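You operate a simulated robot arm through the tools that you are given. There is no shell and no other tool. Be economical: measure what you need, move in short steps, check, and stop when the job is done.

Carry out the task below with a simulated two-armed robot. There is one attempt and no reset: what you move stays moved.

TASK
Take the small dial and put it on the top of the pairing bench. Put the white fuse on the top of the sorting table away on the steel shelf under the fuse box. Switch the trolley brake off. Open the blue drawer, fetch the drain plug and set it in the inside of the blue drawer and shut the drawer again. Pick up the green cartridge with one hand, pass it to the other hand and put it on the top of the pairing bench. Take the grey ticket and leave it on the ledge of the blue housing. Switch the white switch on. Take the slub tag and leave it on top of the red cartridge. Take the red clip and put it on the white job card. Press the white button three times. Put the black flask on the top of the packing bench. Put the blue tube on the top of the box table away on the top of the pairing bench. Open the desk door. The order is free. Set down upright: black flask. The trolley brake goes to its stop.

Only the result counts: the job must be done as asked and must still hold three seconds after the hand-in. Knocking over, shifting, dropping, spilling or breaking anything else fails it.

THE ROBOT
Two 7-joint arms with two-finger parallel grippers on one trunk, on a base that drives. Base frame: it is fixed to the floor where the robot stands at the start and does not move with it; the origin is under the middle of the robot, x ahead of it, y to its left, z up. Units: mm, degrees, N and s.
The left shoulder is at the start at [50, 161, 1098], the right one opposite. With the tool pointing down near the work surface each hand reaches from about 100 to 460 mm from the robot's upright axis, wherever it stands, measured 20 degrees to its own side. Places, roughly: black flask (8x8x24 cm) [3900, -700, 900]; blue drawer [2500, -300, 700]; blue tube (3x2x8 cm) [4500, -400, 800]; desk door [-400, -2300, 300]; drain plug (4x4x6 cm) [500, 3700, 900]; green cartridge [2500, 3750, 500]; grey ticket [6250, 2250, 500]; inside of the blue drawer [2500, -400, 700]; job card [4000, -250, 750]; ledge of the blue housing (42x13 cm) [2500, 3860, 460]; red cartridge [2750, 3750, 500]; red clip (2x2x4 cm) [6400, 1300, 800]; slub tag [6500, 1500, 750]; small dial [500, 250, 750]; steel shelf under the fuse box (104x15 cm) [4320, 5040, 1100]; top of the packing bench [5300, -2600, 800]; top of the pairing bench [3000, -500, 800]; trolley brake [-900, 1000, 700]; white button [2100, -2300, 800]; white fuse [750, 250, 750]; white switch [6300, 1600, 800]. Payload 3.43 kg a hand.
The TCP of each hand is the grasp point between the finger pads, 30 mm short of the fingertips. In the tool frame z runs along the fingers and y along their closing line. Largest opening 94 mm; finger width 28, thickness 10; the body of the gripper, 50 by 96 mm, starts 55 mm behind the TCP.
Orientation is that of the tool frame in the base frame, as a unit quaternion [x, y, z, w]. With the fingers straight down and closing along the base's y, the tool's x points along the base's -x, its y along +y and its z along -z.

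THE INTERFACE
- The arms move only by the tool apply_moves. It takes "left_motion", "right_motion" or both (then of equal length, played together; a hand with none holds still); each is a list of rows, each a list of 7 numbers: the gripper command, from -1 (shut) to 1 (fully open), values between in proportion, then the shift along the base's x, y, z in units of 30 mm (1.0 is 30 mm), then the turn, a rotation vector about the base's x, y, z in units of 4 degrees (1.0 is 4 degrees). In form: [[grip, dx, dy, dz, ax, ay, az], ...]. A call has 1 to 10 rows; each row shifts and turns the commanded pose from where the row before left it. A call with a number of a shift or a turn outside -1 to 1 is refused whole. A row lasts 0.2 s, in which the tool goes at most 50 mm and 8.6 degrees; a call with a longer step from one row to the next is refused whole, and so is a gripper value outside its range. Where a pose cannot be reached the arm comes as near as it can. A force on the tool above 40 N (or 10 N above the force at the start of the call, whichever is more), or a blocked arm, ends the call early, and 0.2 s more pass. Each finger travels about 45 mm/s and halts on what it meets, pressing with about 24 N; the grip force reading is that of the motor and also rises with nothing between the fingers. The clock runs only during rows and for 0.2 s after the last one: add rows that do not move to give the fingers time. It gives the time, the measured TCP pose, the force on the tool (base axes), the opening and the grip force at its end, in the units of the frame above (readings bear some noise), with the torque about the TCP (base axes, N m) and any sound that the robot's microphone picked up.
- Cameras (640 x 400 px; columns grow to the right, rows downward): "scene" is now at [128, 29.3, 1241.7]; the picture's right is [0.31, -0.95, 0.00], its down [-0.35, -0.11, -0.93] and it looks along [0.88, 0.29, -0.37] (base axes); focal length 271 px, centre (320, 200). "left" rides on the left gripper at [76, -14, -103] in its tool frame; the picture's right is [0.18, 0.98, 0.00], its down [-0.75, 0.14, -0.64] and it looks along [-0.63, 0.12, 0.77] (tool axes); focal length 243 px, centre (320, 200). "right" rides on the right gripper at [76, 14, -103] in its tool frame; the picture's right is [-0.18, 0.98, 0.00], its down [-0.75, -0.14, -0.64] and it looks along [-0.63, -0.12, 0.77] (tool axes); focal length 243 px, centre (320, 200).
- camera(camera): a new picture of that camera. No time passes.
- slide_trunk(by): slides the trunk up (or, below 0, down) by that many mm; the arms and the scene camera ride with it, the base frame stays. It gives what a move gives, with no picture.
- steer(legs): drives the robot by 1 to 6 legs, each [ahead, left, turn to the left] in mm, mm and degrees, along the robot's own axes; the way and the turn of a leg run together, so that a leg with both is an arc; at most 1500 mm and 180 degrees a leg. The arms and the cameras ride along, it lands a little off, and it stops where it bumps. It gives what a move gives.
- head_to(pan, tilt): turns the head with the scene camera to pan (to the left, within 80 degrees either way) and tilt (down, from -29 to 69), counted from straight ahead of the robot. It gives what a move gives.
- pixel_to_xyz(camera, pixels): for up to 12 pixels [column, row] of the newest picture of that camera ("zoom" is the newest enlarged one), the place [x, y, z] in the base frame of the surface seen there, good to about 2 mm. No time passes.
- enlarge(camera, box): a new picture of the part [left, top, right, bottom] of that camera's present view, enlarged. No time passes.
- job_done(): hands the job in; it is judged then, once.

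Keep the steps short. Do not move on a guess: measure, check each grasp and each placing, and mend mistakes. In all there are 385 turns and 362 pictures (those below and enlarged ones count). Leave the grippers open and the arms clear of the work at the hand-in unless told otherwise, and finish with a single line.

The tools are called after "Emit:" as a command line: name --argument value ..., lists and objects as JSON in quotes. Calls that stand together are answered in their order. apply_moves: Moves the arms, as the interface text tells. Its arguments: {"type":"object","properties":{"left_motion":{"type":"array","items":{"type":"array","items":{"type":"number"}}},"right_motion":{"type":"array","items":{"type":"array","items":{"type":"number"}}}},"required":[]} The other tools are called the same way: slide_trunk (by) slides the trunk up or down; steer (legs) drives the base; head_to (pan, tilt) turns the head that bears the scene camera; camera (camera) takes a picture; pixel_to_xyz (camera, pixels) gives the place of the surface under pixels of a picture; enlarge (camera, box) takes an enlarged picture of a part of a camera's view; job_done () hands the job in.

At the start:

```text
time_s: 0.0
left_eef_pos: [283.3, 201.6, 1115.6]
left_tcp_rot: [0.0, 1.0, -0.001, 0.001]
left_ft_force: [0.0, 1.3, -0.2]
left_moment: [-0.02, 0.02, -0.02]
left_grip_width: 94.2
left_gripper_force: 0.0
right_eef_pos: [344.5, -42.0, 1115.8]
right_tcp_rot: [0.0, 1.0, 0.0, 0.0]
right_ft_force: [-0.9, -0.1, 0.0]
right_moment: [0.02, 0.01, -0.01]
right_grip_width: 93.9
right_gripper_force: 0.0
trunk travel left (down, up): [-125.0, 142.0]
robot x, y, heading: [3.5, 1.3, 0.1]
head pan, tilt: [17.9, 21.7]
```

scene: 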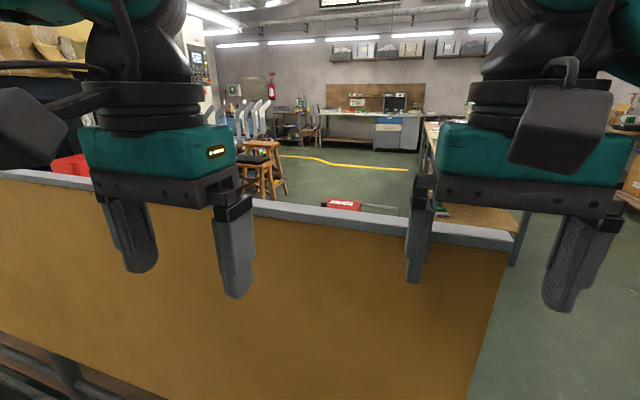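
right: 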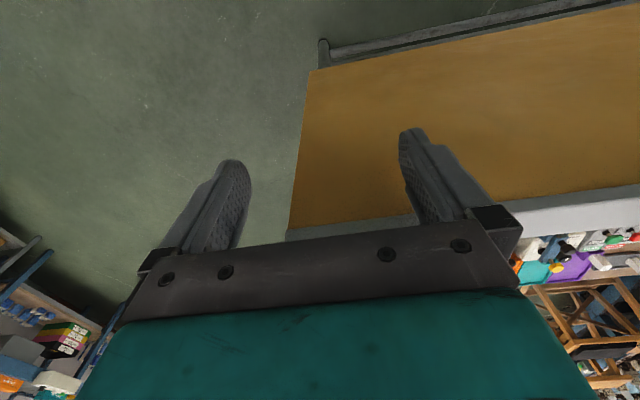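
left: 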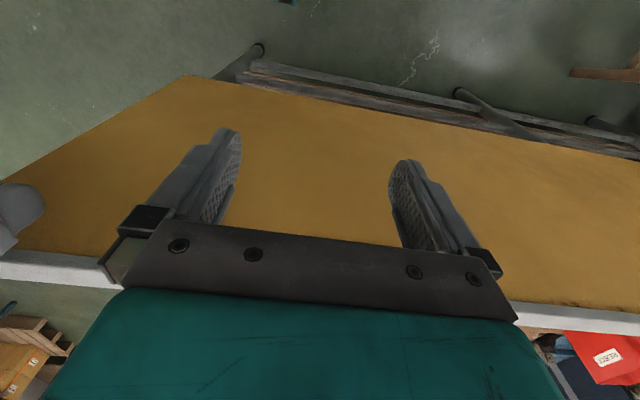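

I'll start by measuring what is in front of me: the tan surface and its edge.

Emit:
pixel_to_xyz --camera "scene" --pixels '[[20, 330], [20, 170], [300, 350], [480, 350], [510, 240], [340, 206], [70, 168], [470, 210], [390, 130], [60, 370]]'

Emit:
head_to --pan 0 --tilt 50

Emit:
camera --camera "scene"

```text
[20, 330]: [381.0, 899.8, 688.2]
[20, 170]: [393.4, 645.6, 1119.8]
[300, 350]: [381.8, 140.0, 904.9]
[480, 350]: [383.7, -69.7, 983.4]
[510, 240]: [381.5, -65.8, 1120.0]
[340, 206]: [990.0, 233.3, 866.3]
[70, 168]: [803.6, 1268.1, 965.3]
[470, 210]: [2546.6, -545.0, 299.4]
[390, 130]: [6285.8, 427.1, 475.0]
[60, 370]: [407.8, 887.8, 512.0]
```

```text
time_s: 0.9
left_eef_pos: [282.8, 201.3, 1115.1]
left_tcp_rot: [0.0, 1.0, 0.0, 0.0]
left_ft_force: [-0.5, 0.0, -1.1]
left_moment: [-0.01, -0.01, 0.01]
left_grip_width: 93.9
left_gripper_force: 0.0
right_eef_pos: [343.8, -41.4, 1115.5]
right_tcp_rot: [0.0, 1.0, 0.001, 0.0]
right_ft_force: [0.3, 0.0, 0.4]
right_moment: [-0.01, 0.0, 0.01]
right_grip_width: 93.8
right_gripper_force: 0.1
trunk travel left (down, up): [-125.0, 142.0]
robot x, y, heading: [-1.4, -0.9, -0.1]
head pan, tilt: [0.0, 50.0]
```

```text
358 pictures are left
```

scene: 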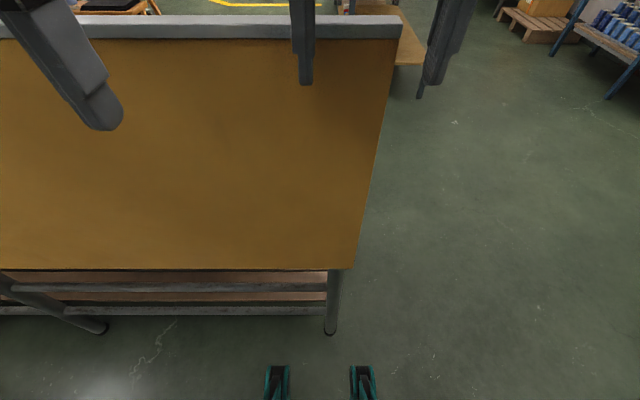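

A panel stands at x≈381 in front of me, up to z 1120. I'll back off a little and look around to build a map.

Emit:
steer --legs '[[-150, -300, 0]]'

Emit:
head_to --pan -50 --tilt 15

Emit:
camera --camera "scene"

Emit:
head_to --pan 5 --tilt 15

Emit:
camera --camera "scene"

Emit:
head_to --pan 65 --tilt 15

Emit:
camera --camera "scene"

```text
time_s: 2.5
left_eef_pos: [246.0, 130.3, 1115.1]
left_tcp_rot: [-0.001, 1.0, 0.0, 0.0]
left_ft_force: [0.0, -0.7, 0.2]
left_moment: [-0.05, 0.01, -0.01]
left_grip_width: 94.0
left_gripper_force: 0.2
right_eef_pos: [308.1, -111.7, 1116.2]
right_tcp_rot: [-0.002, 1.0, 0.0, -0.001]
right_ft_force: [-0.3, 0.2, -0.4]
right_moment: [-0.01, 0.0, 0.01]
right_grip_width: 94.0
right_gripper_force: 0.0
trunk travel left (down, up): [-125.0, 142.0]
robot x, y, heading: [-35.8, -69.3, 0.1]
head pan, tilt: [0.0, 50.0]
stopped in leg 1: the robot was blocked; the commanded pose is now the measured one
```

```text
time_s: 3.6
left_eef_pos: [247.1, 129.6, 1116.0]
left_tcp_rot: [-0.002, 1.0, -0.001, 0.0]
left_ft_force: [-0.6, 0.0, 0.2]
left_moment: [0.01, 0.0, -0.02]
left_grip_width: 94.2
left_gripper_force: 0.0
right_eef_pos: [309.1, -111.5, 1116.0]
right_tcp_rot: [-0.001, 1.0, 0.0, 0.001]
right_ft_force: [-0.5, -0.5, 0.2]
right_moment: [-0.01, 0.01, 0.01]
right_grip_width: 94.2
right_gripper_force: 0.0
trunk travel left (down, up): [-125.0, 142.0]
robot x, y, heading: [-38.0, -70.7, 0.3]
head pan, tilt: [-50.0, 15.0]
```

```text
357 pictures are left
```

scene: 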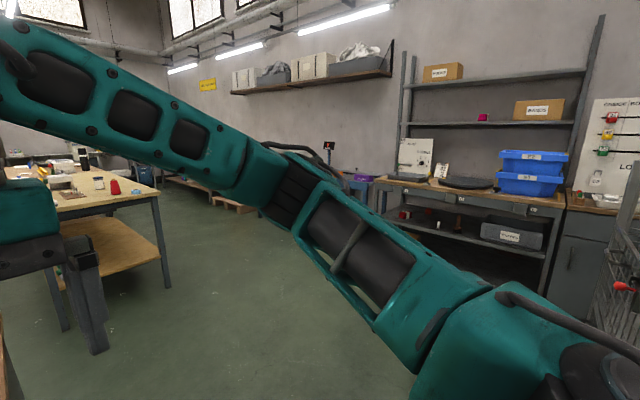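

```text
time_s: 4.9
left_eef_pos: [245.9, 130.5, 1115.1]
left_tcp_rot: [0.0, 1.0, -0.001, 0.0]
left_ft_force: [0.0, 0.9, -0.4]
left_moment: [-0.03, 0.0, -0.03]
left_grip_width: 93.8
left_gripper_force: 0.0
right_eef_pos: [309.0, -111.8, 1115.5]
right_tcp_rot: [0.0, 1.0, 0.0, 0.001]
right_ft_force: [0.5, 0.2, -0.4]
right_moment: [0.03, -0.02, -0.03]
right_grip_width: 93.9
right_gripper_force: 0.1
trunk travel left (down, up): [-125.0, 142.0]
robot x, y, heading: [-39.1, -67.0, -0.1]
head pan, tilt: [5.0, 15.0]
```

```text
356 pictures are left
```

scene: 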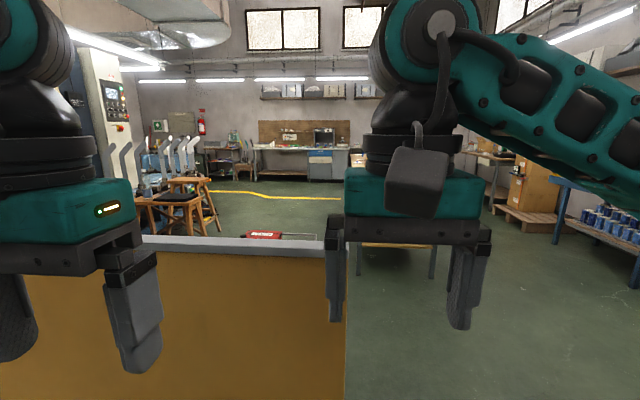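

```text
time_s: 6.2
left_eef_pos: [244.9, 130.4, 1116.2]
left_tcp_rot: [-0.001, 1.0, -0.001, 0.0]
left_ft_force: [0.0, 0.5, 0.3]
left_moment: [-0.01, -0.02, 0.0]
left_grip_width: 94.2
left_gripper_force: 0.0
right_eef_pos: [308.7, -112.1, 1116.0]
right_tcp_rot: [0.0, 1.0, 0.0, 0.0]
right_ft_force: [-0.3, -0.7, 0.3]
right_moment: [0.03, 0.03, 0.01]
right_grip_width: 93.9
right_gripper_force: 0.0
trunk travel left (down, up): [-125.0, 142.0]
robot x, y, heading: [-31.8, -71.9, -0.0]
head pan, tilt: [65.0, 15.0]
```

```text
355 pictures are left
```

scene: 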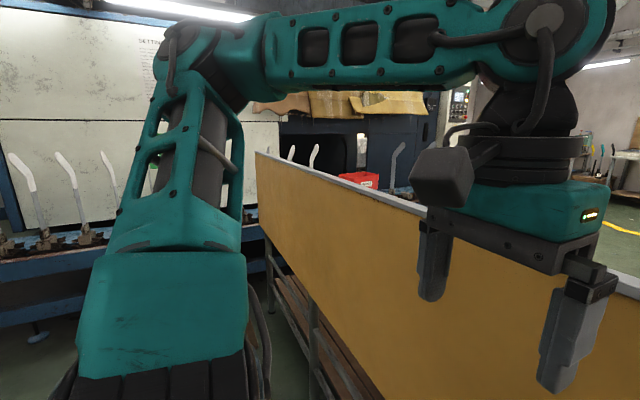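

Blocked after 35 mm, so something is close behind or to the right. I'll look far right and far left.

Emit:
head_to --pan -80 --tilt 40

Emit:
camera --camera "scene"

Emit:
head_to --pan 80 --tilt 45

Emit:
camera --camera "scene"

```text
time_s: 8.5
left_eef_pos: [245.4, 130.1, 1114.3]
left_tcp_rot: [-0.001, 1.0, 0.0, 0.0]
left_ft_force: [-0.6, 0.3, -0.2]
left_moment: [-0.01, 0.01, -0.02]
left_grip_width: 94.0
left_gripper_force: 0.1
right_eef_pos: [307.0, -112.0, 1117.1]
right_tcp_rot: [-0.001, 1.0, 0.0, 0.0]
right_ft_force: [0.4, -0.1, 0.0]
right_moment: [-0.01, 0.0, 0.01]
right_grip_width: 94.0
right_gripper_force: 0.2
trunk travel left (down, up): [-125.0, 142.0]
robot x, y, heading: [-34.2, -70.9, 0.2]
head pan, tilt: [-80.0, 40.0]
```

```text
354 pictures are left
```

scene: 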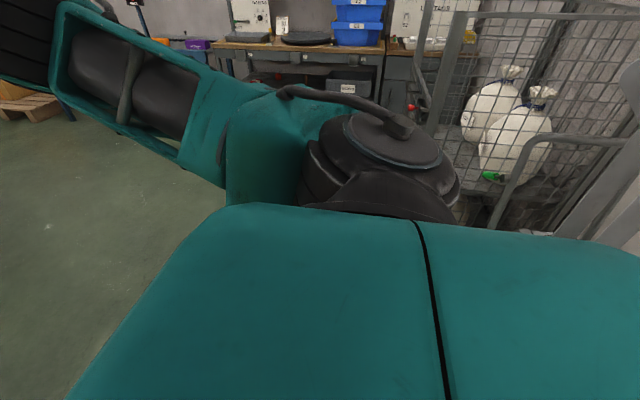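

```text
time_s: 10.9
left_eef_pos: [246.1, 129.8, 1115.1]
left_tcp_rot: [-0.001, 1.0, 0.0, 0.0]
left_ft_force: [0.4, -0.3, -0.3]
left_moment: [0.0, -0.02, -0.02]
left_grip_width: 94.1
left_gripper_force: 0.0
right_eef_pos: [307.7, -111.9, 1116.1]
right_tcp_rot: [-0.001, 1.0, 0.0, 0.0]
right_ft_force: [0.6, 1.0, 1.1]
right_moment: [0.03, -0.01, 0.04]
right_grip_width: 94.0
right_gripper_force: 0.1
trunk travel left (down, up): [-125.0, 142.0]
robot x, y, heading: [-35.8, -69.1, 0.2]
head pan, tilt: [80.0, 45.0]
```

```text
353 pictures are left
```

scene: 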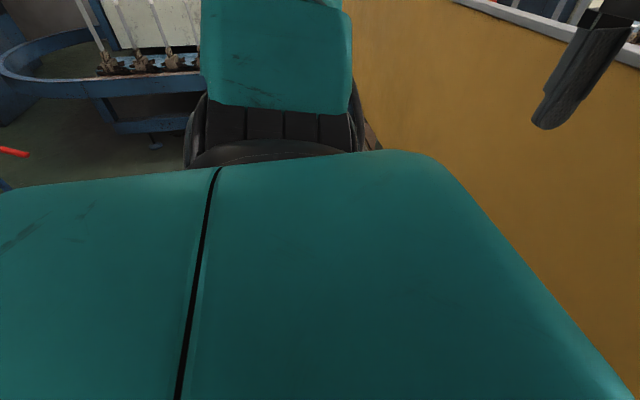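

A cage trolley stands right-behind me. I'll measure points on the red lever in this view.

Emit:
pixel_to_xyz --camera "scene" --pixels '[[22, 153], [4, 148], [90, 190], [150, 140], [30, 60]]'

Emit:
head_to --pan -80 --tilt 20

Emit:
camera --camera "scene"

```text
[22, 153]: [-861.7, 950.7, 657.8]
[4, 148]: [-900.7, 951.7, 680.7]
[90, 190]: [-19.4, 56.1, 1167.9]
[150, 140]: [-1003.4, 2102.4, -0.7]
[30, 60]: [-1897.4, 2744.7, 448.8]
```

```text
time_s: 13.4
left_eef_pos: [246.1, 130.5, 1115.5]
left_tcp_rot: [-0.001, 1.0, 0.0, -0.001]
left_ft_force: [-1.1, -0.9, -0.7]
left_moment: [-0.03, 0.01, 0.01]
left_grip_width: 93.8
left_gripper_force: 0.1
right_eef_pos: [308.8, -112.7, 1116.0]
right_tcp_rot: [-0.001, 1.0, 0.001, -0.001]
right_ft_force: [0.1, -0.7, -0.5]
right_moment: [-0.03, -0.02, 0.04]
right_grip_width: 94.1
right_gripper_force: 0.0
trunk travel left (down, up): [-125.0, 142.0]
robot x, y, heading: [-35.3, -70.6, -0.1]
head pan, tilt: [-80.0, 20.0]
```

```text
352 pictures are left
```

scene: 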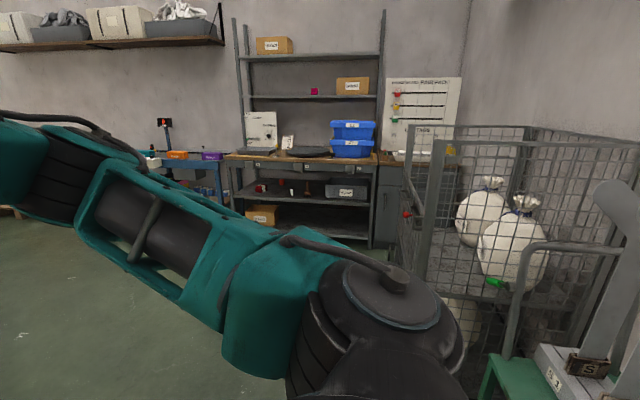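

Emit:
pixel_to_xyz --camera "scene" --pixels '[[510, 380], [580, 365], [620, 200], [540, 250], [505, 340], [425, 260], [405, 213], [400, 150], [525, 130], [262, 145], [360, 145]]'

```text
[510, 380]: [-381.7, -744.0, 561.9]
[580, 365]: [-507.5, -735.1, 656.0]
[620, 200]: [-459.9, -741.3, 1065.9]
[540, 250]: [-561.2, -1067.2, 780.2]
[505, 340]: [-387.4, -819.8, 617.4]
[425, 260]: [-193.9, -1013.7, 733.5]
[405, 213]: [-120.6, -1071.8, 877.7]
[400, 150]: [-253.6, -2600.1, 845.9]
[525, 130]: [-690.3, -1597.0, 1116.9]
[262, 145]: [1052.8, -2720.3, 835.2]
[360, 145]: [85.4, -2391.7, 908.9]
```

The floor ahead-right is clear. I'll try driving right only.

Emit:
steer --legs '[[30, 0, 0], [0, -500, 0]]'

Emit:
head_to --pan 10 --tilt 30

Emit:
camera --camera "scene"

```text
time_s: 18.7
left_eef_pos: [277.2, -369.5, 1114.2]
left_tcp_rot: [0.005, 1.0, 0.0, 0.0]
left_ft_force: [-0.5, -0.4, 0.7]
left_moment: [0.01, -0.01, -0.03]
left_grip_width: 94.0
left_gripper_force: 0.1
right_eef_pos: [336.4, -612.5, 1116.0]
right_tcp_rot: [0.005, 1.0, 0.0, 0.0]
right_ft_force: [-0.7, -1.5, 0.3]
right_moment: [-0.03, 0.0, -0.01]
right_grip_width: 94.0
right_gripper_force: 0.1
trunk travel left (down, up): [-125.0, 142.0]
robot x, y, heading: [-9.0, -567.5, -0.4]
head pan, tilt: [-80.0, 20.0]
```

```text
time_s: 20.3
left_eef_pos: [277.0, -369.4, 1114.9]
left_tcp_rot: [0.005, 1.0, -0.001, 0.0]
left_ft_force: [0.7, -0.5, -1.0]
left_moment: [-0.01, 0.0, 0.0]
left_grip_width: 93.8
left_gripper_force: 0.0
right_eef_pos: [335.3, -610.5, 1116.2]
right_tcp_rot: [0.005, 1.0, -0.001, 0.0]
right_ft_force: [-0.3, -0.2, 0.1]
right_moment: [-0.01, 0.01, -0.04]
right_grip_width: 94.0
right_gripper_force: 0.1
trunk travel left (down, up): [-125.0, 142.0]
robot x, y, heading: [-11.3, -567.6, -0.8]
head pan, tilt: [10.0, 30.0]
```

```text
351 pictures are left
```

scene: 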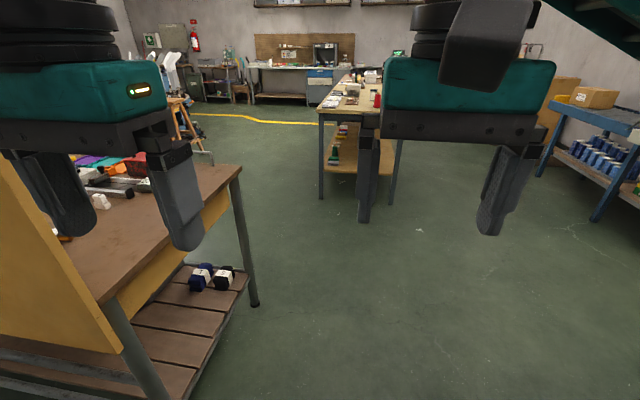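

Now the sorting table's open side is visible. I'll measure it.

Emit:
pixel_to_xyz --camera "scene" --pixels '[[240, 167], [100, 300], [100, 200], [130, 195], [62, 237], [110, 165], [215, 152], [195, 275], [325, 112], [320, 195], [378, 100], [255, 303]]'

Emit:
steer --legs '[[700, 0, 90]]'

Emit:
head_to --pan 0 --tilt 30

Emit:
camera --camera "scene"

```text
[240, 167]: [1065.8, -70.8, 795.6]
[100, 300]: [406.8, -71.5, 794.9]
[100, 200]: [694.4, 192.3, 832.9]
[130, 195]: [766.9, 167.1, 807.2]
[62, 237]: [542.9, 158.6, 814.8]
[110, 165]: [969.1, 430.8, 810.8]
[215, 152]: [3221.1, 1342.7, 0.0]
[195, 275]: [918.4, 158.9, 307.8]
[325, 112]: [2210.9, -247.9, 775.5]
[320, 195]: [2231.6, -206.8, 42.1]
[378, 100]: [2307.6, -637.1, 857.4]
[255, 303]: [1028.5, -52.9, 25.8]
```

```text
time_s: 23.1
left_eef_pos: [358.9, -54.2, 1115.5]
left_tcp_rot: [-0.439, 0.899, -0.012, -0.002]
left_ft_force: [0.2, 0.2, 0.0]
left_moment: [0.01, -0.01, 0.01]
left_grip_width: 94.1
left_gripper_force: 0.0
right_eef_pos: [588.2, -142.4, 1115.7]
right_tcp_rot: [-0.446, 0.895, 0.0, 0.0]
right_ft_force: [-0.4, 0.1, 0.1]
right_moment: [-0.01, 0.0, 0.01]
right_grip_width: 94.2
right_gripper_force: 0.0
trunk travel left (down, up): [-125.0, 142.0]
robot x, y, heading: [348.1, -394.2, 53.0]
head pan, tilt: [10.0, 30.0]
stopped in leg 1: the force on the tool passed its limit at 81 N (the readings are from after the stop); the commanded pose is now the measured one
```

```text
time_s: 23.8
left_eef_pos: [359.3, -54.2, 1114.1]
left_tcp_rot: [-0.438, 0.899, -0.011, -0.001]
left_ft_force: [0.0, -0.9, 0.2]
left_moment: [-0.01, -0.01, -0.01]
left_grip_width: 93.9
left_gripper_force: 0.1
right_eef_pos: [588.6, -142.6, 1115.1]
right_tcp_rot: [-0.447, 0.894, -0.001, -0.001]
right_ft_force: [-0.7, 0.2, 0.6]
right_moment: [0.02, 0.01, -0.01]
right_grip_width: 94.1
right_gripper_force: 0.1
trunk travel left (down, up): [-125.0, 142.0]
robot x, y, heading: [347.5, -394.1, 52.8]
head pan, tilt: [0.0, 30.0]
```

```text
350 pictures are left
```

scene: 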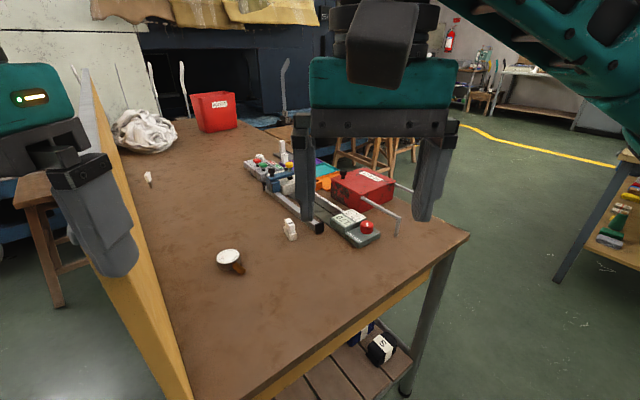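

The arc brought the left hand against the panel; I'll back away from it diagonally, then square up to the table's open side.

Emit:
steer --legs '[[60, -400, 0], [0, 0, 37]]'

Emit:
camera --camera "scene"

```text
time_s: 25.3
left_eef_pos: [407.3, -79.7, 1113.6]
left_tcp_rot: [-0.442, 0.897, -0.002, -0.012]
left_ft_force: [-6.2, 3.0, 0.2]
left_moment: [0.0, 0.0, 0.08]
left_grip_width: 94.2
left_gripper_force: 0.0
right_eef_pos: [641.8, -171.4, 1115.3]
right_tcp_rot: [-0.446, 0.895, -0.001, -0.001]
right_ft_force: [-0.1, 0.3, 0.3]
right_moment: [0.03, 0.0, 0.0]
right_grip_width: 94.2
right_gripper_force: 0.0
trunk travel left (down, up): [-125.0, 142.0]
robot x, y, heading: [401.8, -421.3, 53.0]
head pan, tilt: [0.0, 30.0]
stopped in leg 1: the force on the tool passed its limit at 64 N (the readings are from after the stop); the commanded pose is now the measured one
```

```text
349 pictures are left
```

scene: 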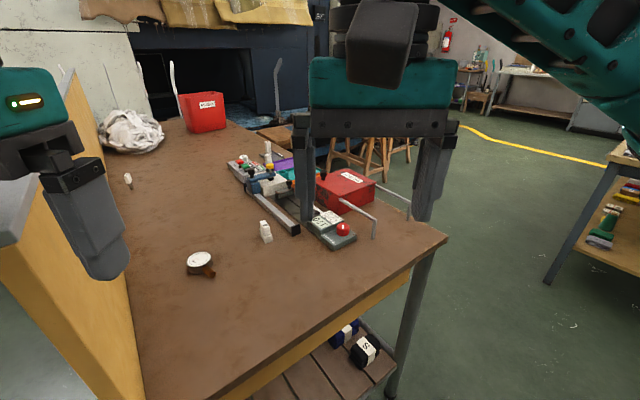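

The left fingers straddle the panel edge. I'll lift the left hand clear.

Emit:
apply_moves --left_motion '[[1, 0, 0, 1, 0, 0, 0], [1, 0, 0, 1, 0, 0, 0], [1, 0, 0, 1, 0, 0, 0]]'

Emit:
steer --legs '[[60, -300, 0], [0, 0, 37]]'

Emit:
camera --camera "scene"

```text
time_s: 26.1
left_eef_pos: [410.6, -79.6, 1203.4]
left_tcp_rot: [-0.442, 0.897, -0.002, -0.01]
left_ft_force: [-0.6, 0.0, 0.0]
left_moment: [-0.04, 0.0, -0.04]
left_grip_width: 94.0
left_gripper_force: 0.0
right_eef_pos: [644.1, -172.1, 1115.1]
right_tcp_rot: [-0.446, 0.895, 0.0, 0.0]
right_ft_force: [-0.6, 0.1, 1.3]
right_moment: [-0.01, -0.02, 0.01]
right_grip_width: 94.2
right_gripper_force: 0.1
trunk travel left (down, up): [-125.0, 142.0]
robot x, y, heading: [400.6, -421.0, 52.9]
head pan, tilt: [0.0, 30.0]
```

```text
time_s: 31.0
left_eef_pos: [482.0, -273.8, 1203.1]
left_tcp_rot: [-0.696, 0.718, -0.006, -0.009]
left_ft_force: [-0.3, 0.5, 1.8]
left_moment: [-0.02, 0.01, -0.02]
left_grip_width: 94.0
left_gripper_force: 0.0
right_eef_pos: [724.8, -210.8, 1115.9]
right_tcp_rot: [-0.699, 0.715, -0.001, -0.001]
right_ft_force: [0.5, 0.6, -0.3]
right_moment: [-0.02, -0.02, 0.01]
right_grip_width: 93.9
right_gripper_force: 0.1
trunk travel left (down, up): [-125.0, 142.0]
robot x, y, heading: [676.0, -555.1, 88.8]
head pan, tilt: [0.0, 30.0]
```

```text
348 pictures are left
```

scene: 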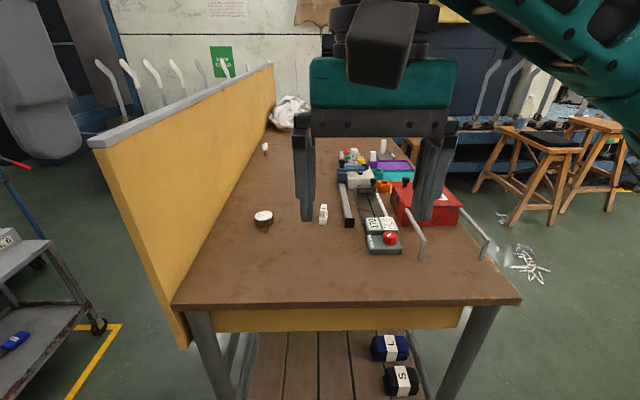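

Emit:
enlarge --camera "scene" --box '[220, 130, 420, 260]'

Emit:
pixel_to_xyz --camera "scene" --pixels '[[263, 216], [263, 226], [323, 210], [323, 221], [265, 148], [180, 302], [515, 300], [420, 255], [490, 245]]'

```text
3.08 times, centred on (320, 195) of scene
```

zoom: 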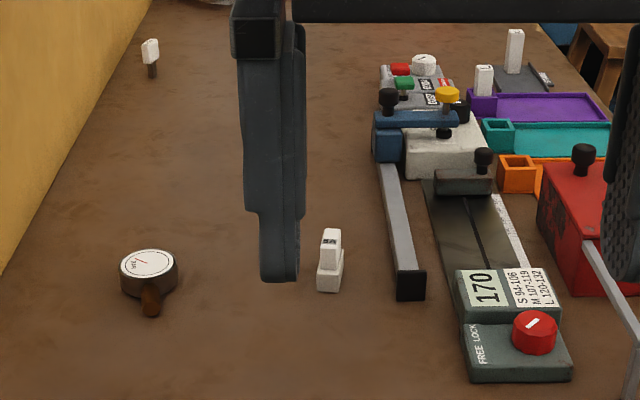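

```text
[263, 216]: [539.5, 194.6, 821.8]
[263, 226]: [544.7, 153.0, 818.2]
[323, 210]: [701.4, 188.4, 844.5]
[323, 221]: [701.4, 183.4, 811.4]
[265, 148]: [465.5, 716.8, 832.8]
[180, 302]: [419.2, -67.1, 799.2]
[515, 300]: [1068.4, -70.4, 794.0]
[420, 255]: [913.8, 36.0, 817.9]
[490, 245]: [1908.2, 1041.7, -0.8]
```

Dial at about (541,172), fuse at (701,186), table top at z≈797. I'll drive closer carefully.

Emit:
steer --legs '[[200, 40, 1]]'

Emit:
head_to --pan 0 --tilt 60

Emit:
camera --camera "scene"

```text
time_s: 32.8
left_eef_pos: [442.1, -94.8, 1203.6]
left_tcp_rot: [-0.702, 0.712, -0.006, -0.01]
left_ft_force: [0.0, 0.1, 0.1]
left_moment: [-0.02, 0.0, 0.01]
left_grip_width: 93.9
left_gripper_force: 0.0
right_eef_pos: [683.4, -29.8, 1115.0]
right_tcp_rot: [-0.705, 0.709, -0.001, -0.001]
right_ft_force: [-0.2, 0.5, 0.3]
right_moment: [-0.03, 0.0, -0.01]
right_grip_width: 94.3
right_gripper_force: 0.0
trunk travel left (down, up): [-125.0, 142.0]
robot x, y, heading: [642.1, -372.4, 89.6]
head pan, tilt: [0.0, 30.0]
stopped in leg 1: the robot was blocked; the commanded pose is now the measured one
```

```text
time_s: 33.7
left_eef_pos: [442.4, -94.7, 1203.4]
left_tcp_rot: [-0.703, 0.711, -0.006, -0.01]
left_ft_force: [-0.7, -0.9, -0.5]
left_moment: [-0.04, 0.01, 0.02]
left_grip_width: 94.1
left_gripper_force: 0.1
right_eef_pos: [682.9, -29.5, 1115.1]
right_tcp_rot: [-0.705, 0.709, -0.002, -0.001]
right_ft_force: [0.2, -0.4, -0.3]
right_moment: [0.01, 0.0, 0.0]
right_grip_width: 94.0
right_gripper_force: 0.2
trunk travel left (down, up): [-125.0, 142.0]
robot x, y, heading: [642.0, -374.8, 89.5]
head pan, tilt: [0.0, 60.0]
```

```text
346 pictures are left
```

scene: 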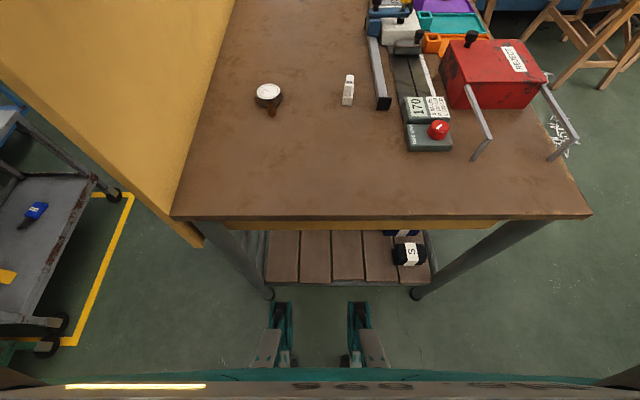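

Feet touch the lower shelf, so the items need a forward-tilted reach. I'll move the left hand away from the panel, lower the trunk, and tilt the right hand forward.

Emit:
apply_moves --left_motion '[[1, 1, 0, 0, 0, 0, 0], [1, 1, 0, 0, 0, 0, 0], [1, 1, 0, 0, 0, 0, 0]]'

Emit:
slide_trunk --by -120

Emit:
apply_moves --right_motion '[[1, 0.1, 0.6, -0.2, 1, 0, 0], [1, 0.1, 0.6, -0.2, 1, 0, 0], [1, 0.1, 0.6, -0.2, 1, 0, 0], [1, 0.1, 0.6, -0.2, 1, 0, 0], [1, 0.1, 0.6, -0.2, 1, 0, 0], [1, 0.1, 0.6, -0.2, 1, 0, 0], [1, 0, 0.6, -0.2, 1, 0, 0], [1, 0, 0.6, -0.2, 1, 0, 0], [1, 0, 0.6, -0.2, 1, 0, 0], [1, 0, 0.6, -0.2, 1, 0, 0]]'

Emit:
camera --camera "right"

Emit:
camera --camera "scene"

```text
time_s: 34.5
left_eef_pos: [531.0, -92.6, 1203.9]
left_tcp_rot: [-0.703, 0.711, -0.007, -0.01]
left_ft_force: [-0.2, 0.7, 0.0]
left_moment: [-0.03, -0.04, -0.02]
left_grip_width: 93.9
left_gripper_force: 0.1
right_eef_pos: [683.3, -29.3, 1114.7]
right_tcp_rot: [-0.705, 0.709, -0.001, -0.001]
right_ft_force: [-1.2, 0.9, 0.0]
right_moment: [-0.02, 0.01, -0.02]
right_grip_width: 93.8
right_gripper_force: 0.2
trunk travel left (down, up): [-125.0, 142.0]
robot x, y, heading: [643.3, -370.6, 89.8]
head pan, tilt: [0.0, 60.0]
```

```text
time_s: 36.0
left_eef_pos: [531.5, -94.4, 1085.0]
left_tcp_rot: [-0.703, 0.711, -0.006, -0.01]
left_ft_force: [0.2, 0.2, 0.3]
left_moment: [0.0, -0.01, 0.02]
left_grip_width: 94.0
left_gripper_force: 0.1
right_eef_pos: [684.6, -30.4, 993.5]
right_tcp_rot: [-0.705, 0.709, -0.001, -0.001]
right_ft_force: [0.1, 0.4, -0.2]
right_moment: [0.04, 0.06, 0.02]
right_grip_width: 94.1
right_gripper_force: 0.1
trunk travel left (down, up): [-5.0, 262.0]
robot x, y, heading: [638.5, -373.8, 89.6]
head pan, tilt: [0.0, 60.0]
```

```text
time_s: 38.2
left_eef_pos: [531.1, -95.1, 1085.3]
left_tcp_rot: [-0.702, 0.712, -0.006, -0.01]
left_ft_force: [-0.1, -0.7, -0.8]
left_moment: [-0.01, -0.01, -0.01]
left_grip_width: 94.1
left_gripper_force: 0.0
right_eef_pos: [701.4, 153.0, 933.0]
right_tcp_rot: [-0.663, 0.666, 0.242, 0.241]
right_ft_force: [-0.4, 0.0, 0.2]
right_moment: [-0.01, 0.0, 0.01]
right_grip_width: 93.9
right_gripper_force: 0.0
trunk travel left (down, up): [-5.0, 262.0]
robot x, y, heading: [636.5, -374.1, 89.7]
head pan, tilt: [0.0, 60.0]
```

```text
345 pictures are left
```

right: 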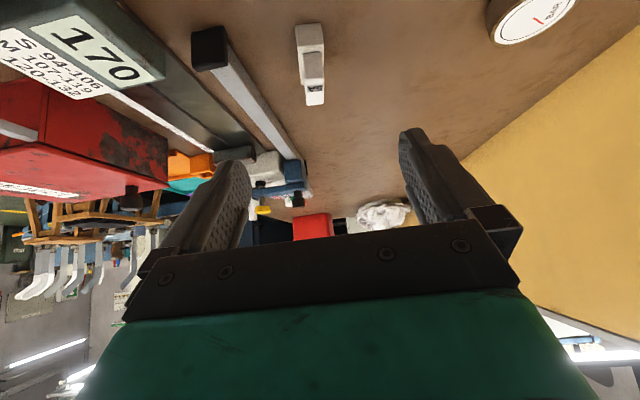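

```text
344 pictures are left
```

scene: 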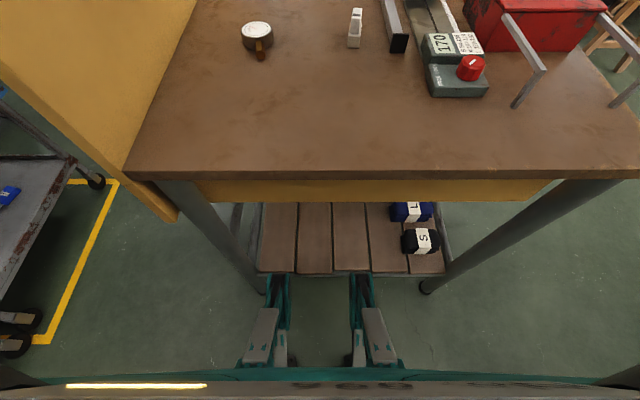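

The reach works. I'll measure the fuse (pixels 295–325, 25–105) and the dial from this view.

Emit:
pixel_to_xyz --camera "right" --pixels '[[298, 30], [322, 30], [300, 60], [323, 60], [305, 90], [324, 90], [315, 103], [310, 40], [520, 20], [312, 75]]'

Emit:
enlarge --camera "scene" --box '[220, 0, 420, 80]'

Emit:
pixel_to_xyz --camera "scene" --pixels '[[243, 30], [271, 32], [257, 24], [257, 30], [262, 50], [258, 54], [258, 46]]'

```text
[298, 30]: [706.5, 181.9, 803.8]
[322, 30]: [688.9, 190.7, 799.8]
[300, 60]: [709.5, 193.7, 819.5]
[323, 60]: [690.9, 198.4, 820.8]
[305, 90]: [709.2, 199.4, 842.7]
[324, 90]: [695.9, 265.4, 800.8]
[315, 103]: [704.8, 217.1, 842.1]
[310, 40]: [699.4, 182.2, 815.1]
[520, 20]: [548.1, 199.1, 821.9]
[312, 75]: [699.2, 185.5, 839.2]
```

```text
3.20 times, centred on (320, 40) of scene
```

zoom: 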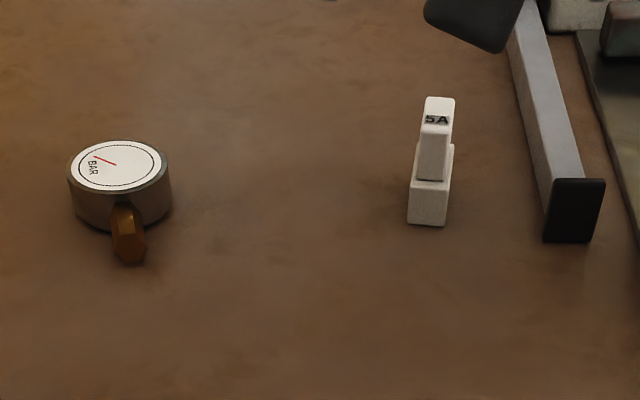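

```text
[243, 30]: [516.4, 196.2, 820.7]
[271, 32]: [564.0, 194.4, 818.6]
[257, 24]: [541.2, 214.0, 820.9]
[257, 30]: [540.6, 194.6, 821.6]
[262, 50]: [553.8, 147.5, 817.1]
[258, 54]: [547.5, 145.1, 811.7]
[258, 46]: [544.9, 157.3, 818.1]
```

Fuse is x 690–709, y 182–218, top z 842. I'll partly close the fingers and descend onto it.

Emit:
apply_moves --right_motion '[[0.1, 0, 0.3, -0.8, 0, 0, 0], [0.1, 0, 0.3, -0.8, 0, 0, 0], [0.1, 0, 0.4, -0.8, 0, 0, 0], [0.1, 0, 0.4, -0.55, 0, 0, 0], [0.1, 0, 0, 0, 0, 0, 0], [0.1, 0, 0, 0, 0, 0, 0]]'

Emit:
camera --camera "right"

```text
time_s: 39.6
left_eef_pos: [530.8, -93.9, 1085.9]
left_tcp_rot: [-0.703, 0.711, -0.006, -0.01]
left_ft_force: [0.1, 0.1, -0.7]
left_moment: [0.01, 0.02, 0.03]
left_grip_width: 93.8
left_gripper_force: 0.0
right_eef_pos: [703.6, 193.9, 844.4]
right_tcp_rot: [-0.663, 0.666, 0.242, 0.242]
right_ft_force: [-0.7, -0.8, -0.4]
right_moment: [0.0, 0.02, 0.01]
right_grip_width: 51.6
right_gripper_force: 0.2
trunk travel left (down, up): [-5.0, 262.0]
robot x, y, heading: [641.2, -374.1, 89.7]
head pan, tilt: [0.0, 60.0]
```

```text
342 pictures are left
```

right: 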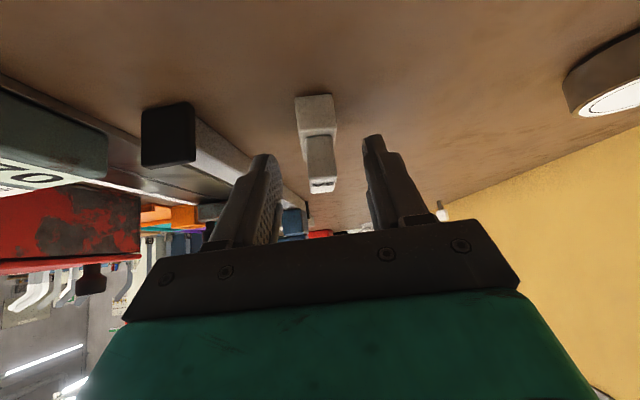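

The fuse's upper part sits at the TCP's projection (320,187). Lower 11 mm and close.

Emit:
apply_moves --right_motion '[[0.1, -0.05, 0.1, -0.37, 0, 0, 0], [-1, 0, 0, 0, 0, 0, 0], [-1, 0, 0, 0, 0, 0, 0], [-1, 0, 0, 0, 0, 0, 0], [-1, 0, 0, 0, 0, 0, 0]]'

Emit:
camera --camera "right"

```text
time_s: 40.8
left_eef_pos: [531.4, -95.2, 1085.5]
left_tcp_rot: [-0.702, 0.712, -0.006, -0.01]
left_ft_force: [0.7, 0.0, -0.1]
left_moment: [0.0, -0.01, -0.01]
left_grip_width: 94.0
left_gripper_force: 0.0
right_eef_pos: [701.1, 197.2, 835.8]
right_tcp_rot: [-0.664, 0.666, 0.241, 0.24]
right_ft_force: [-0.3, 0.2, 0.4]
right_moment: [0.02, -0.02, -0.02]
right_grip_width: 19.0
right_gripper_force: 24.4
trunk travel left (down, up): [-5.0, 262.0]
robot x, y, heading: [641.7, -371.8, 90.0]
head pan, tilt: [0.0, 60.0]
```

```text
341 pictures are left
```

right: 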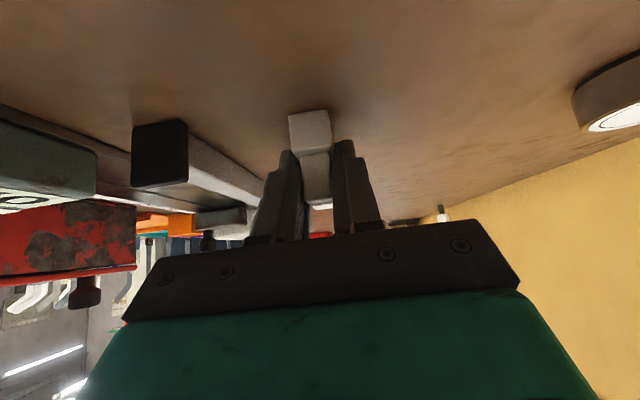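

Fuse held (19 mm). Lift and pull back the right hand, then bring the left hand tilted over the dial.

Emit:
apply_moves --right_motion '[[-1, 0, 0, 1, 0, 0, 0], [-1, 0, 0, 1, 0, 0, 0], [-1, 0.3, -0.5, 1, 0, 0, 0], [-1, 0.5, -1, 0.3, 0, 0, 0], [-1, 0.5, -1, 0, 0, 0, 0], [-1, 0.5, -1, 0, 0, 0, 0], [-1, 0.5, -1, 0, 0, 0, 0], [-1, 0.5, -1, 0, 0, 0, 0]]'

Emit:
apply_moves --left_motion '[[1, 0.03, 0.8, -0.6, 1, 0, 0], [1, 0.03, 0.8, -0.6, 1, 0, 0], [1, 0.03, 0.8, -0.6, 1, 0, 0], [1, 0.03, 0.8, -0.6, 1, 0, 0], [1, 0.03, 0.8, -0.6, 1, 0, 0], [1, 0.03, 0.8, -0.6, 1, 0, 0], [1, 0.03, 0.8, -0.6, 1, 0, 0], [1, 0.03, 0.8, -0.6, 1, 0, 0], [1, 0.03, 0.8, -0.6, 1, 0, 0], [1, 0.03, 0.8, -0.6, 1, 0, 0]]'

Emit:
camera --camera "left"

```text
time_s: 42.6
left_eef_pos: [530.9, -94.7, 1085.3]
left_tcp_rot: [-0.703, 0.711, -0.006, -0.009]
left_ft_force: [0.8, -0.4, 0.5]
left_moment: [0.0, -0.02, -0.03]
left_grip_width: 93.9
left_gripper_force: 0.0
right_eef_pos: [782.8, 34.3, 932.4]
right_tcp_rot: [-0.664, 0.666, 0.241, 0.24]
right_ft_force: [0.2, 0.0, -0.2]
right_moment: [0.0, -0.04, 0.0]
right_grip_width: 19.1
right_gripper_force: 23.6
trunk travel left (down, up): [-5.0, 262.0]
robot x, y, heading: [639.9, -371.5, 89.8]
head pan, tilt: [0.0, 60.0]
```

```text
time_s: 44.8
left_eef_pos: [547.3, 123.8, 1031.8]
left_tcp_rot: [-0.634, 0.641, 0.297, 0.314]
left_ft_force: [-0.5, 0.6, 0.3]
left_moment: [0.01, 0.03, -0.04]
left_grip_width: 94.1
left_gripper_force: 0.1
right_eef_pos: [785.0, 25.1, 935.6]
right_tcp_rot: [0.664, -0.663, -0.247, -0.242]
right_ft_force: [-0.5, -0.2, 0.3]
right_moment: [0.01, 0.01, 0.03]
right_grip_width: 19.1
right_gripper_force: 23.9
trunk travel left (down, up): [-5.0, 262.0]
robot x, y, heading: [638.9, -379.3, 90.0]
head pan, tilt: [0.0, 60.0]
stopped in row 10 (left hand): the arm was blocked; the commanded pose is now the measured one
```

```text
340 pictures are left
```

left: 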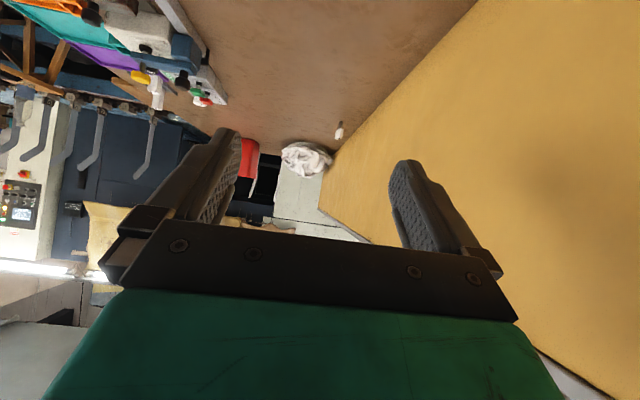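

The left elbow is likely catching the tall panel. I'll retract the left arm, lift the right, and shift the robot to the right.

Emit:
apply_moves --left_motion '[[1, 0, -1, 0.6, -1, 0, 0], [1, 0, -1, 0.6, -1, 0, 0], [1, 0, -1, 0.5, -1, 0, 0], [1, 0, -1, 0, -1, 0, 0], [1, 0, -1, 0, 0, 0, 0], [1, 0, -1, 0, 0, 0, 0]]' --right_motion '[[-1, 0, -1, 1, 0, 0, 0], [-1, 0, -1, 1, 0, 0, 0], [-1, 0, -1, 0.5, 0, 0, 0], [-1, 0, 0, 0, 0, 0, 0], [-1, 0, 0, 0, 0, 0, 0], [-1, 0, 0, 0, 0, 0, 0]]'

Emit:
steer --legs '[[-40, 0, 0], [0, -170, 0]]'

Emit:
camera --camera "scene"

```text
time_s: 46.2
left_eef_pos: [544.8, -51.2, 1063.5]
left_tcp_rot: [-0.673, 0.684, 0.193, 0.205]
left_ft_force: [0.4, -0.6, -0.2]
left_moment: [0.02, 0.01, 0.02]
left_grip_width: 94.1
left_gripper_force: 0.0
right_eef_pos: [784.1, -58.3, 1006.7]
right_tcp_rot: [-0.664, 0.665, 0.242, 0.241]
right_ft_force: [0.1, 0.1, -0.9]
right_moment: [0.0, 0.01, -0.07]
right_grip_width: 19.0
right_gripper_force: 23.5
trunk travel left (down, up): [-5.0, 262.0]
robot x, y, heading: [642.7, -373.8, 90.0]
head pan, tilt: [0.0, 60.0]
```

```text
time_s: 48.8
left_eef_pos: [717.5, -88.9, 1062.6]
left_tcp_rot: [-0.675, 0.682, 0.193, 0.205]
left_ft_force: [-0.8, -0.6, 0.0]
left_moment: [0.0, 0.0, 0.0]
left_grip_width: 94.2
left_gripper_force: 0.1
right_eef_pos: [956.0, -98.6, 1006.1]
right_tcp_rot: [-0.665, 0.665, 0.242, 0.24]
right_ft_force: [0.0, 0.2, -0.8]
right_moment: [-0.02, 0.02, 0.04]
right_grip_width: 18.9
right_gripper_force: 24.0
trunk travel left (down, up): [-5.0, 262.0]
robot x, y, heading: [816.1, -416.8, 90.1]
head pan, tilt: [0.0, 60.0]
```

```text
339 pictures are left
```

scene: 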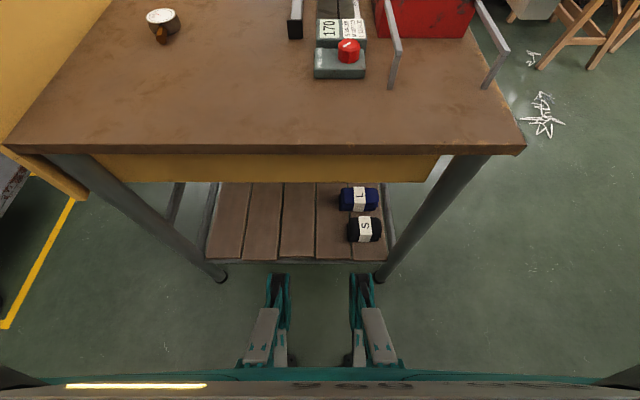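

Forward again to the shelf, then reach left hand to the dial.

Emit:
steer --legs '[[40, 20, 0]]'

Emit:
apply_moves --left_motion '[[1, -0.65, 0.7, -0.4, 0.8, 0, 0], [1, -0.65, 0.7, -0.4, 0.8, 0, 0], [1, -0.65, 0.7, -0.4, 0.8, 0, 0], [1, -0.65, 0.7, -0.4, 0, 0, 0], [1, -0.65, 0.7, -0.4, 0, 0, 0], [1, -0.65, 0.7, -0.4, 0, 0, 0], [1, -0.65, 0.7, -0.6, 0, 0, 0], [1, -0.65, 0.7, -0.7, 0, 0, 0]]'

Emit:
camera --camera "left"

```text
time_s: 49.7
left_eef_pos: [696.4, -48.9, 1062.8]
left_tcp_rot: [-0.675, 0.682, 0.193, 0.205]
left_ft_force: [0.2, -1.2, -0.6]
left_moment: [0.01, 0.0, -0.01]
left_grip_width: 94.0
left_gripper_force: 0.0
right_eef_pos: [935.2, -57.9, 1005.6]
right_tcp_rot: [0.665, -0.664, -0.241, -0.241]
right_ft_force: [-0.2, 0.1, -1.3]
right_moment: [0.0, -0.02, 0.02]
right_grip_width: 19.0
right_gripper_force: 24.1
trunk travel left (down, up): [-5.0, 262.0]
robot x, y, heading: [795.7, -371.5, 90.2]
head pan, tilt: [0.0, 60.0]
```

```text
time_s: 51.5
left_eef_pos: [539.4, 120.9, 950.6]
left_tcp_rot: [-0.655, 0.663, 0.249, 0.261]
left_ft_force: [-0.1, 0.5, 0.4]
left_moment: [0.03, -0.04, 0.0]
left_grip_width: 94.2
left_gripper_force: 0.0
right_eef_pos: [935.4, -57.9, 1005.1]
right_tcp_rot: [0.665, -0.665, -0.242, -0.239]
right_ft_force: [-0.3, 0.4, -1.3]
right_moment: [0.03, 0.01, -0.03]
right_grip_width: 19.3
right_gripper_force: 23.9
trunk travel left (down, up): [-5.0, 262.0]
robot x, y, heading: [790.1, -376.9, 89.8]
head pan, tilt: [0.0, 60.0]
```

```text
338 pictures are left
```

left: 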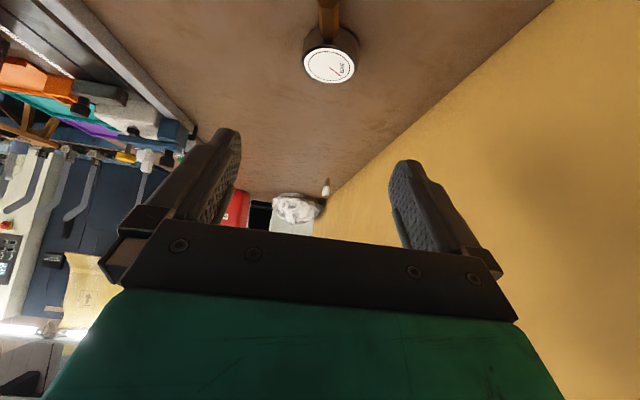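

Emit:
apply_moves --left_motion '[[1, 0.05, 0.3, -0.8, 0, 0, 0], [1, 0.05, 0.4, -0.8, 0, 0, 0], [1, 0, 0.4, -0.8, 0, 0, 0], [1, 0, 0.4, -0.8, 0, 0, 0], [1, 0, 0.3, -0.6, 0, 0, 0]]'

Emit:
camera --camera "left"

```text
time_s: 52.7
left_eef_pos: [548.2, 171.7, 845.8]
left_tcp_rot: [-0.653, 0.664, 0.253, 0.264]
left_ft_force: [0.5, 0.4, -0.4]
left_moment: [0.02, 0.02, -0.03]
left_grip_width: 94.5
left_gripper_force: 0.0
right_eef_pos: [938.7, -62.9, 1006.3]
right_tcp_rot: [0.664, -0.664, -0.245, -0.24]
right_ft_force: [0.9, -0.5, -0.6]
right_moment: [-0.02, 0.03, 0.01]
right_grip_width: 19.4
right_gripper_force: 23.9
trunk travel left (down, up): [-5.0, 262.0]
robot x, y, heading: [795.8, -371.0, 90.4]
head pan, tilt: [0.0, 60.0]
```

```text
337 pictures are left
```

left: 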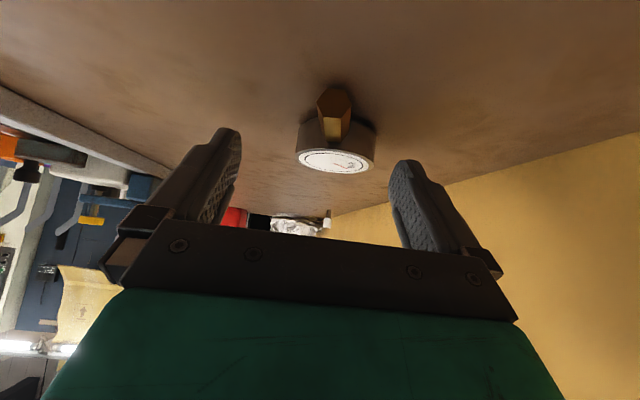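

Emit:
apply_moves --left_motion '[[1, -0.2, 0.2, -0.55, 0, 0, 0], [0.2, 0, 0, 0, 0, 0, 0], [-1, 0, 0, 0, 0, 0, 0], [-1, 0, 0, 0, 0, 0, 0], [-1, 0, 0, 0, 0, 0, 0], [-1, 0, 0, 0, 0, 0, 0]]'

Emit:
camera --camera "left"

```text
time_s: 54.1
left_eef_pos: [546.1, 176.1, 835.3]
left_tcp_rot: [-0.649, 0.665, 0.259, 0.263]
left_ft_force: [-0.7, -2.3, 6.6]
left_moment: [0.1, 0.01, -0.01]
left_grip_width: 49.8
left_gripper_force: 24.2
right_eef_pos: [945.2, -64.0, 1007.4]
right_tcp_rot: [-0.663, 0.665, 0.249, 0.239]
right_ft_force: [-0.1, -0.4, -0.3]
right_moment: [0.04, -0.02, -0.01]
right_grip_width: 19.1
right_gripper_force: 24.1
trunk travel left (down, up): [-5.0, 262.0]
robot x, y, heading: [793.2, -377.5, 90.1]
head pan, tilt: [0.0, 60.0]
```

```text
336 pictures are left
```

left: 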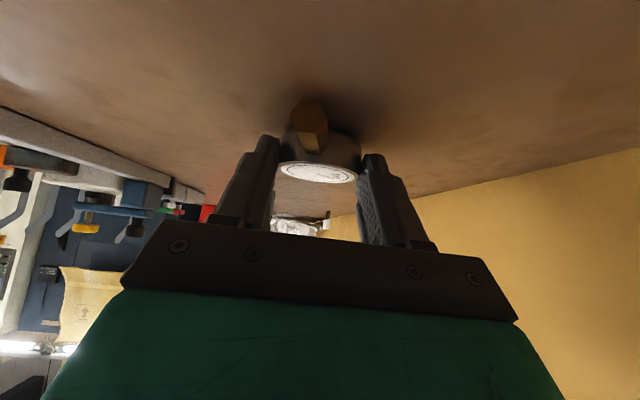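

Dial gripped at 49.8 mm. Lift and pull back.

Emit:
apply_moves --left_motion '[[-1, 0, 0, 0.5, 0, 0, 0], [-1, 0, 0, 1, 0, 0, 0], [-1, 0, 0, 1, 0, 0, 0], [-1, 0.2, -0.5, 1, 0, 0, 0], [-1, 0.3, -1, 0.5, 0, 0, 0], [-1, 0.3, -1, 0.5, 0, 0, 0], [-1, 0.3, -1, 0.5, 0, 0, 0], [-1, 0.3, -1, 0, 0, 0, 0], [-1, 0.3, -1, 0, 0, 0, 0]]'

Emit:
camera --camera "left"

```text
time_s: 56.1
left_eef_pos: [588.6, 12.1, 972.9]
left_tcp_rot: [-0.655, 0.664, 0.249, 0.262]
left_ft_force: [0.1, 0.0, -0.9]
left_moment: [-0.01, -0.01, -0.02]
left_grip_width: 49.7
left_gripper_force: 24.2
right_eef_pos: [936.7, -59.4, 1006.5]
right_tcp_rot: [0.665, -0.665, -0.241, -0.24]
right_ft_force: [-0.8, -0.3, -0.8]
right_moment: [-0.01, -0.02, 0.0]
right_grip_width: 18.9
right_gripper_force: 24.2
trunk travel left (down, up): [-5.0, 262.0]
robot x, y, heading: [793.9, -375.9, 90.4]
head pan, tilt: [0.0, 60.0]
```

```text
335 pictures are left
```

left: 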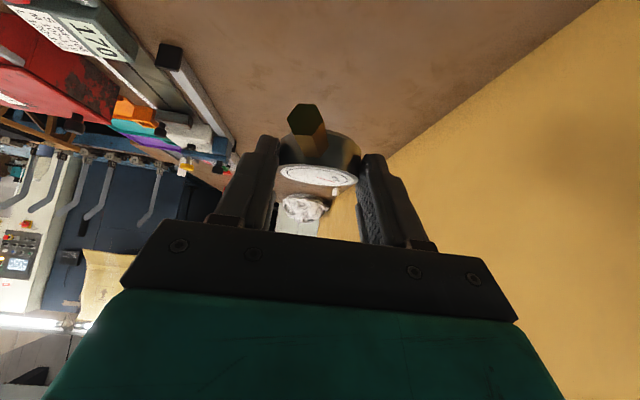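

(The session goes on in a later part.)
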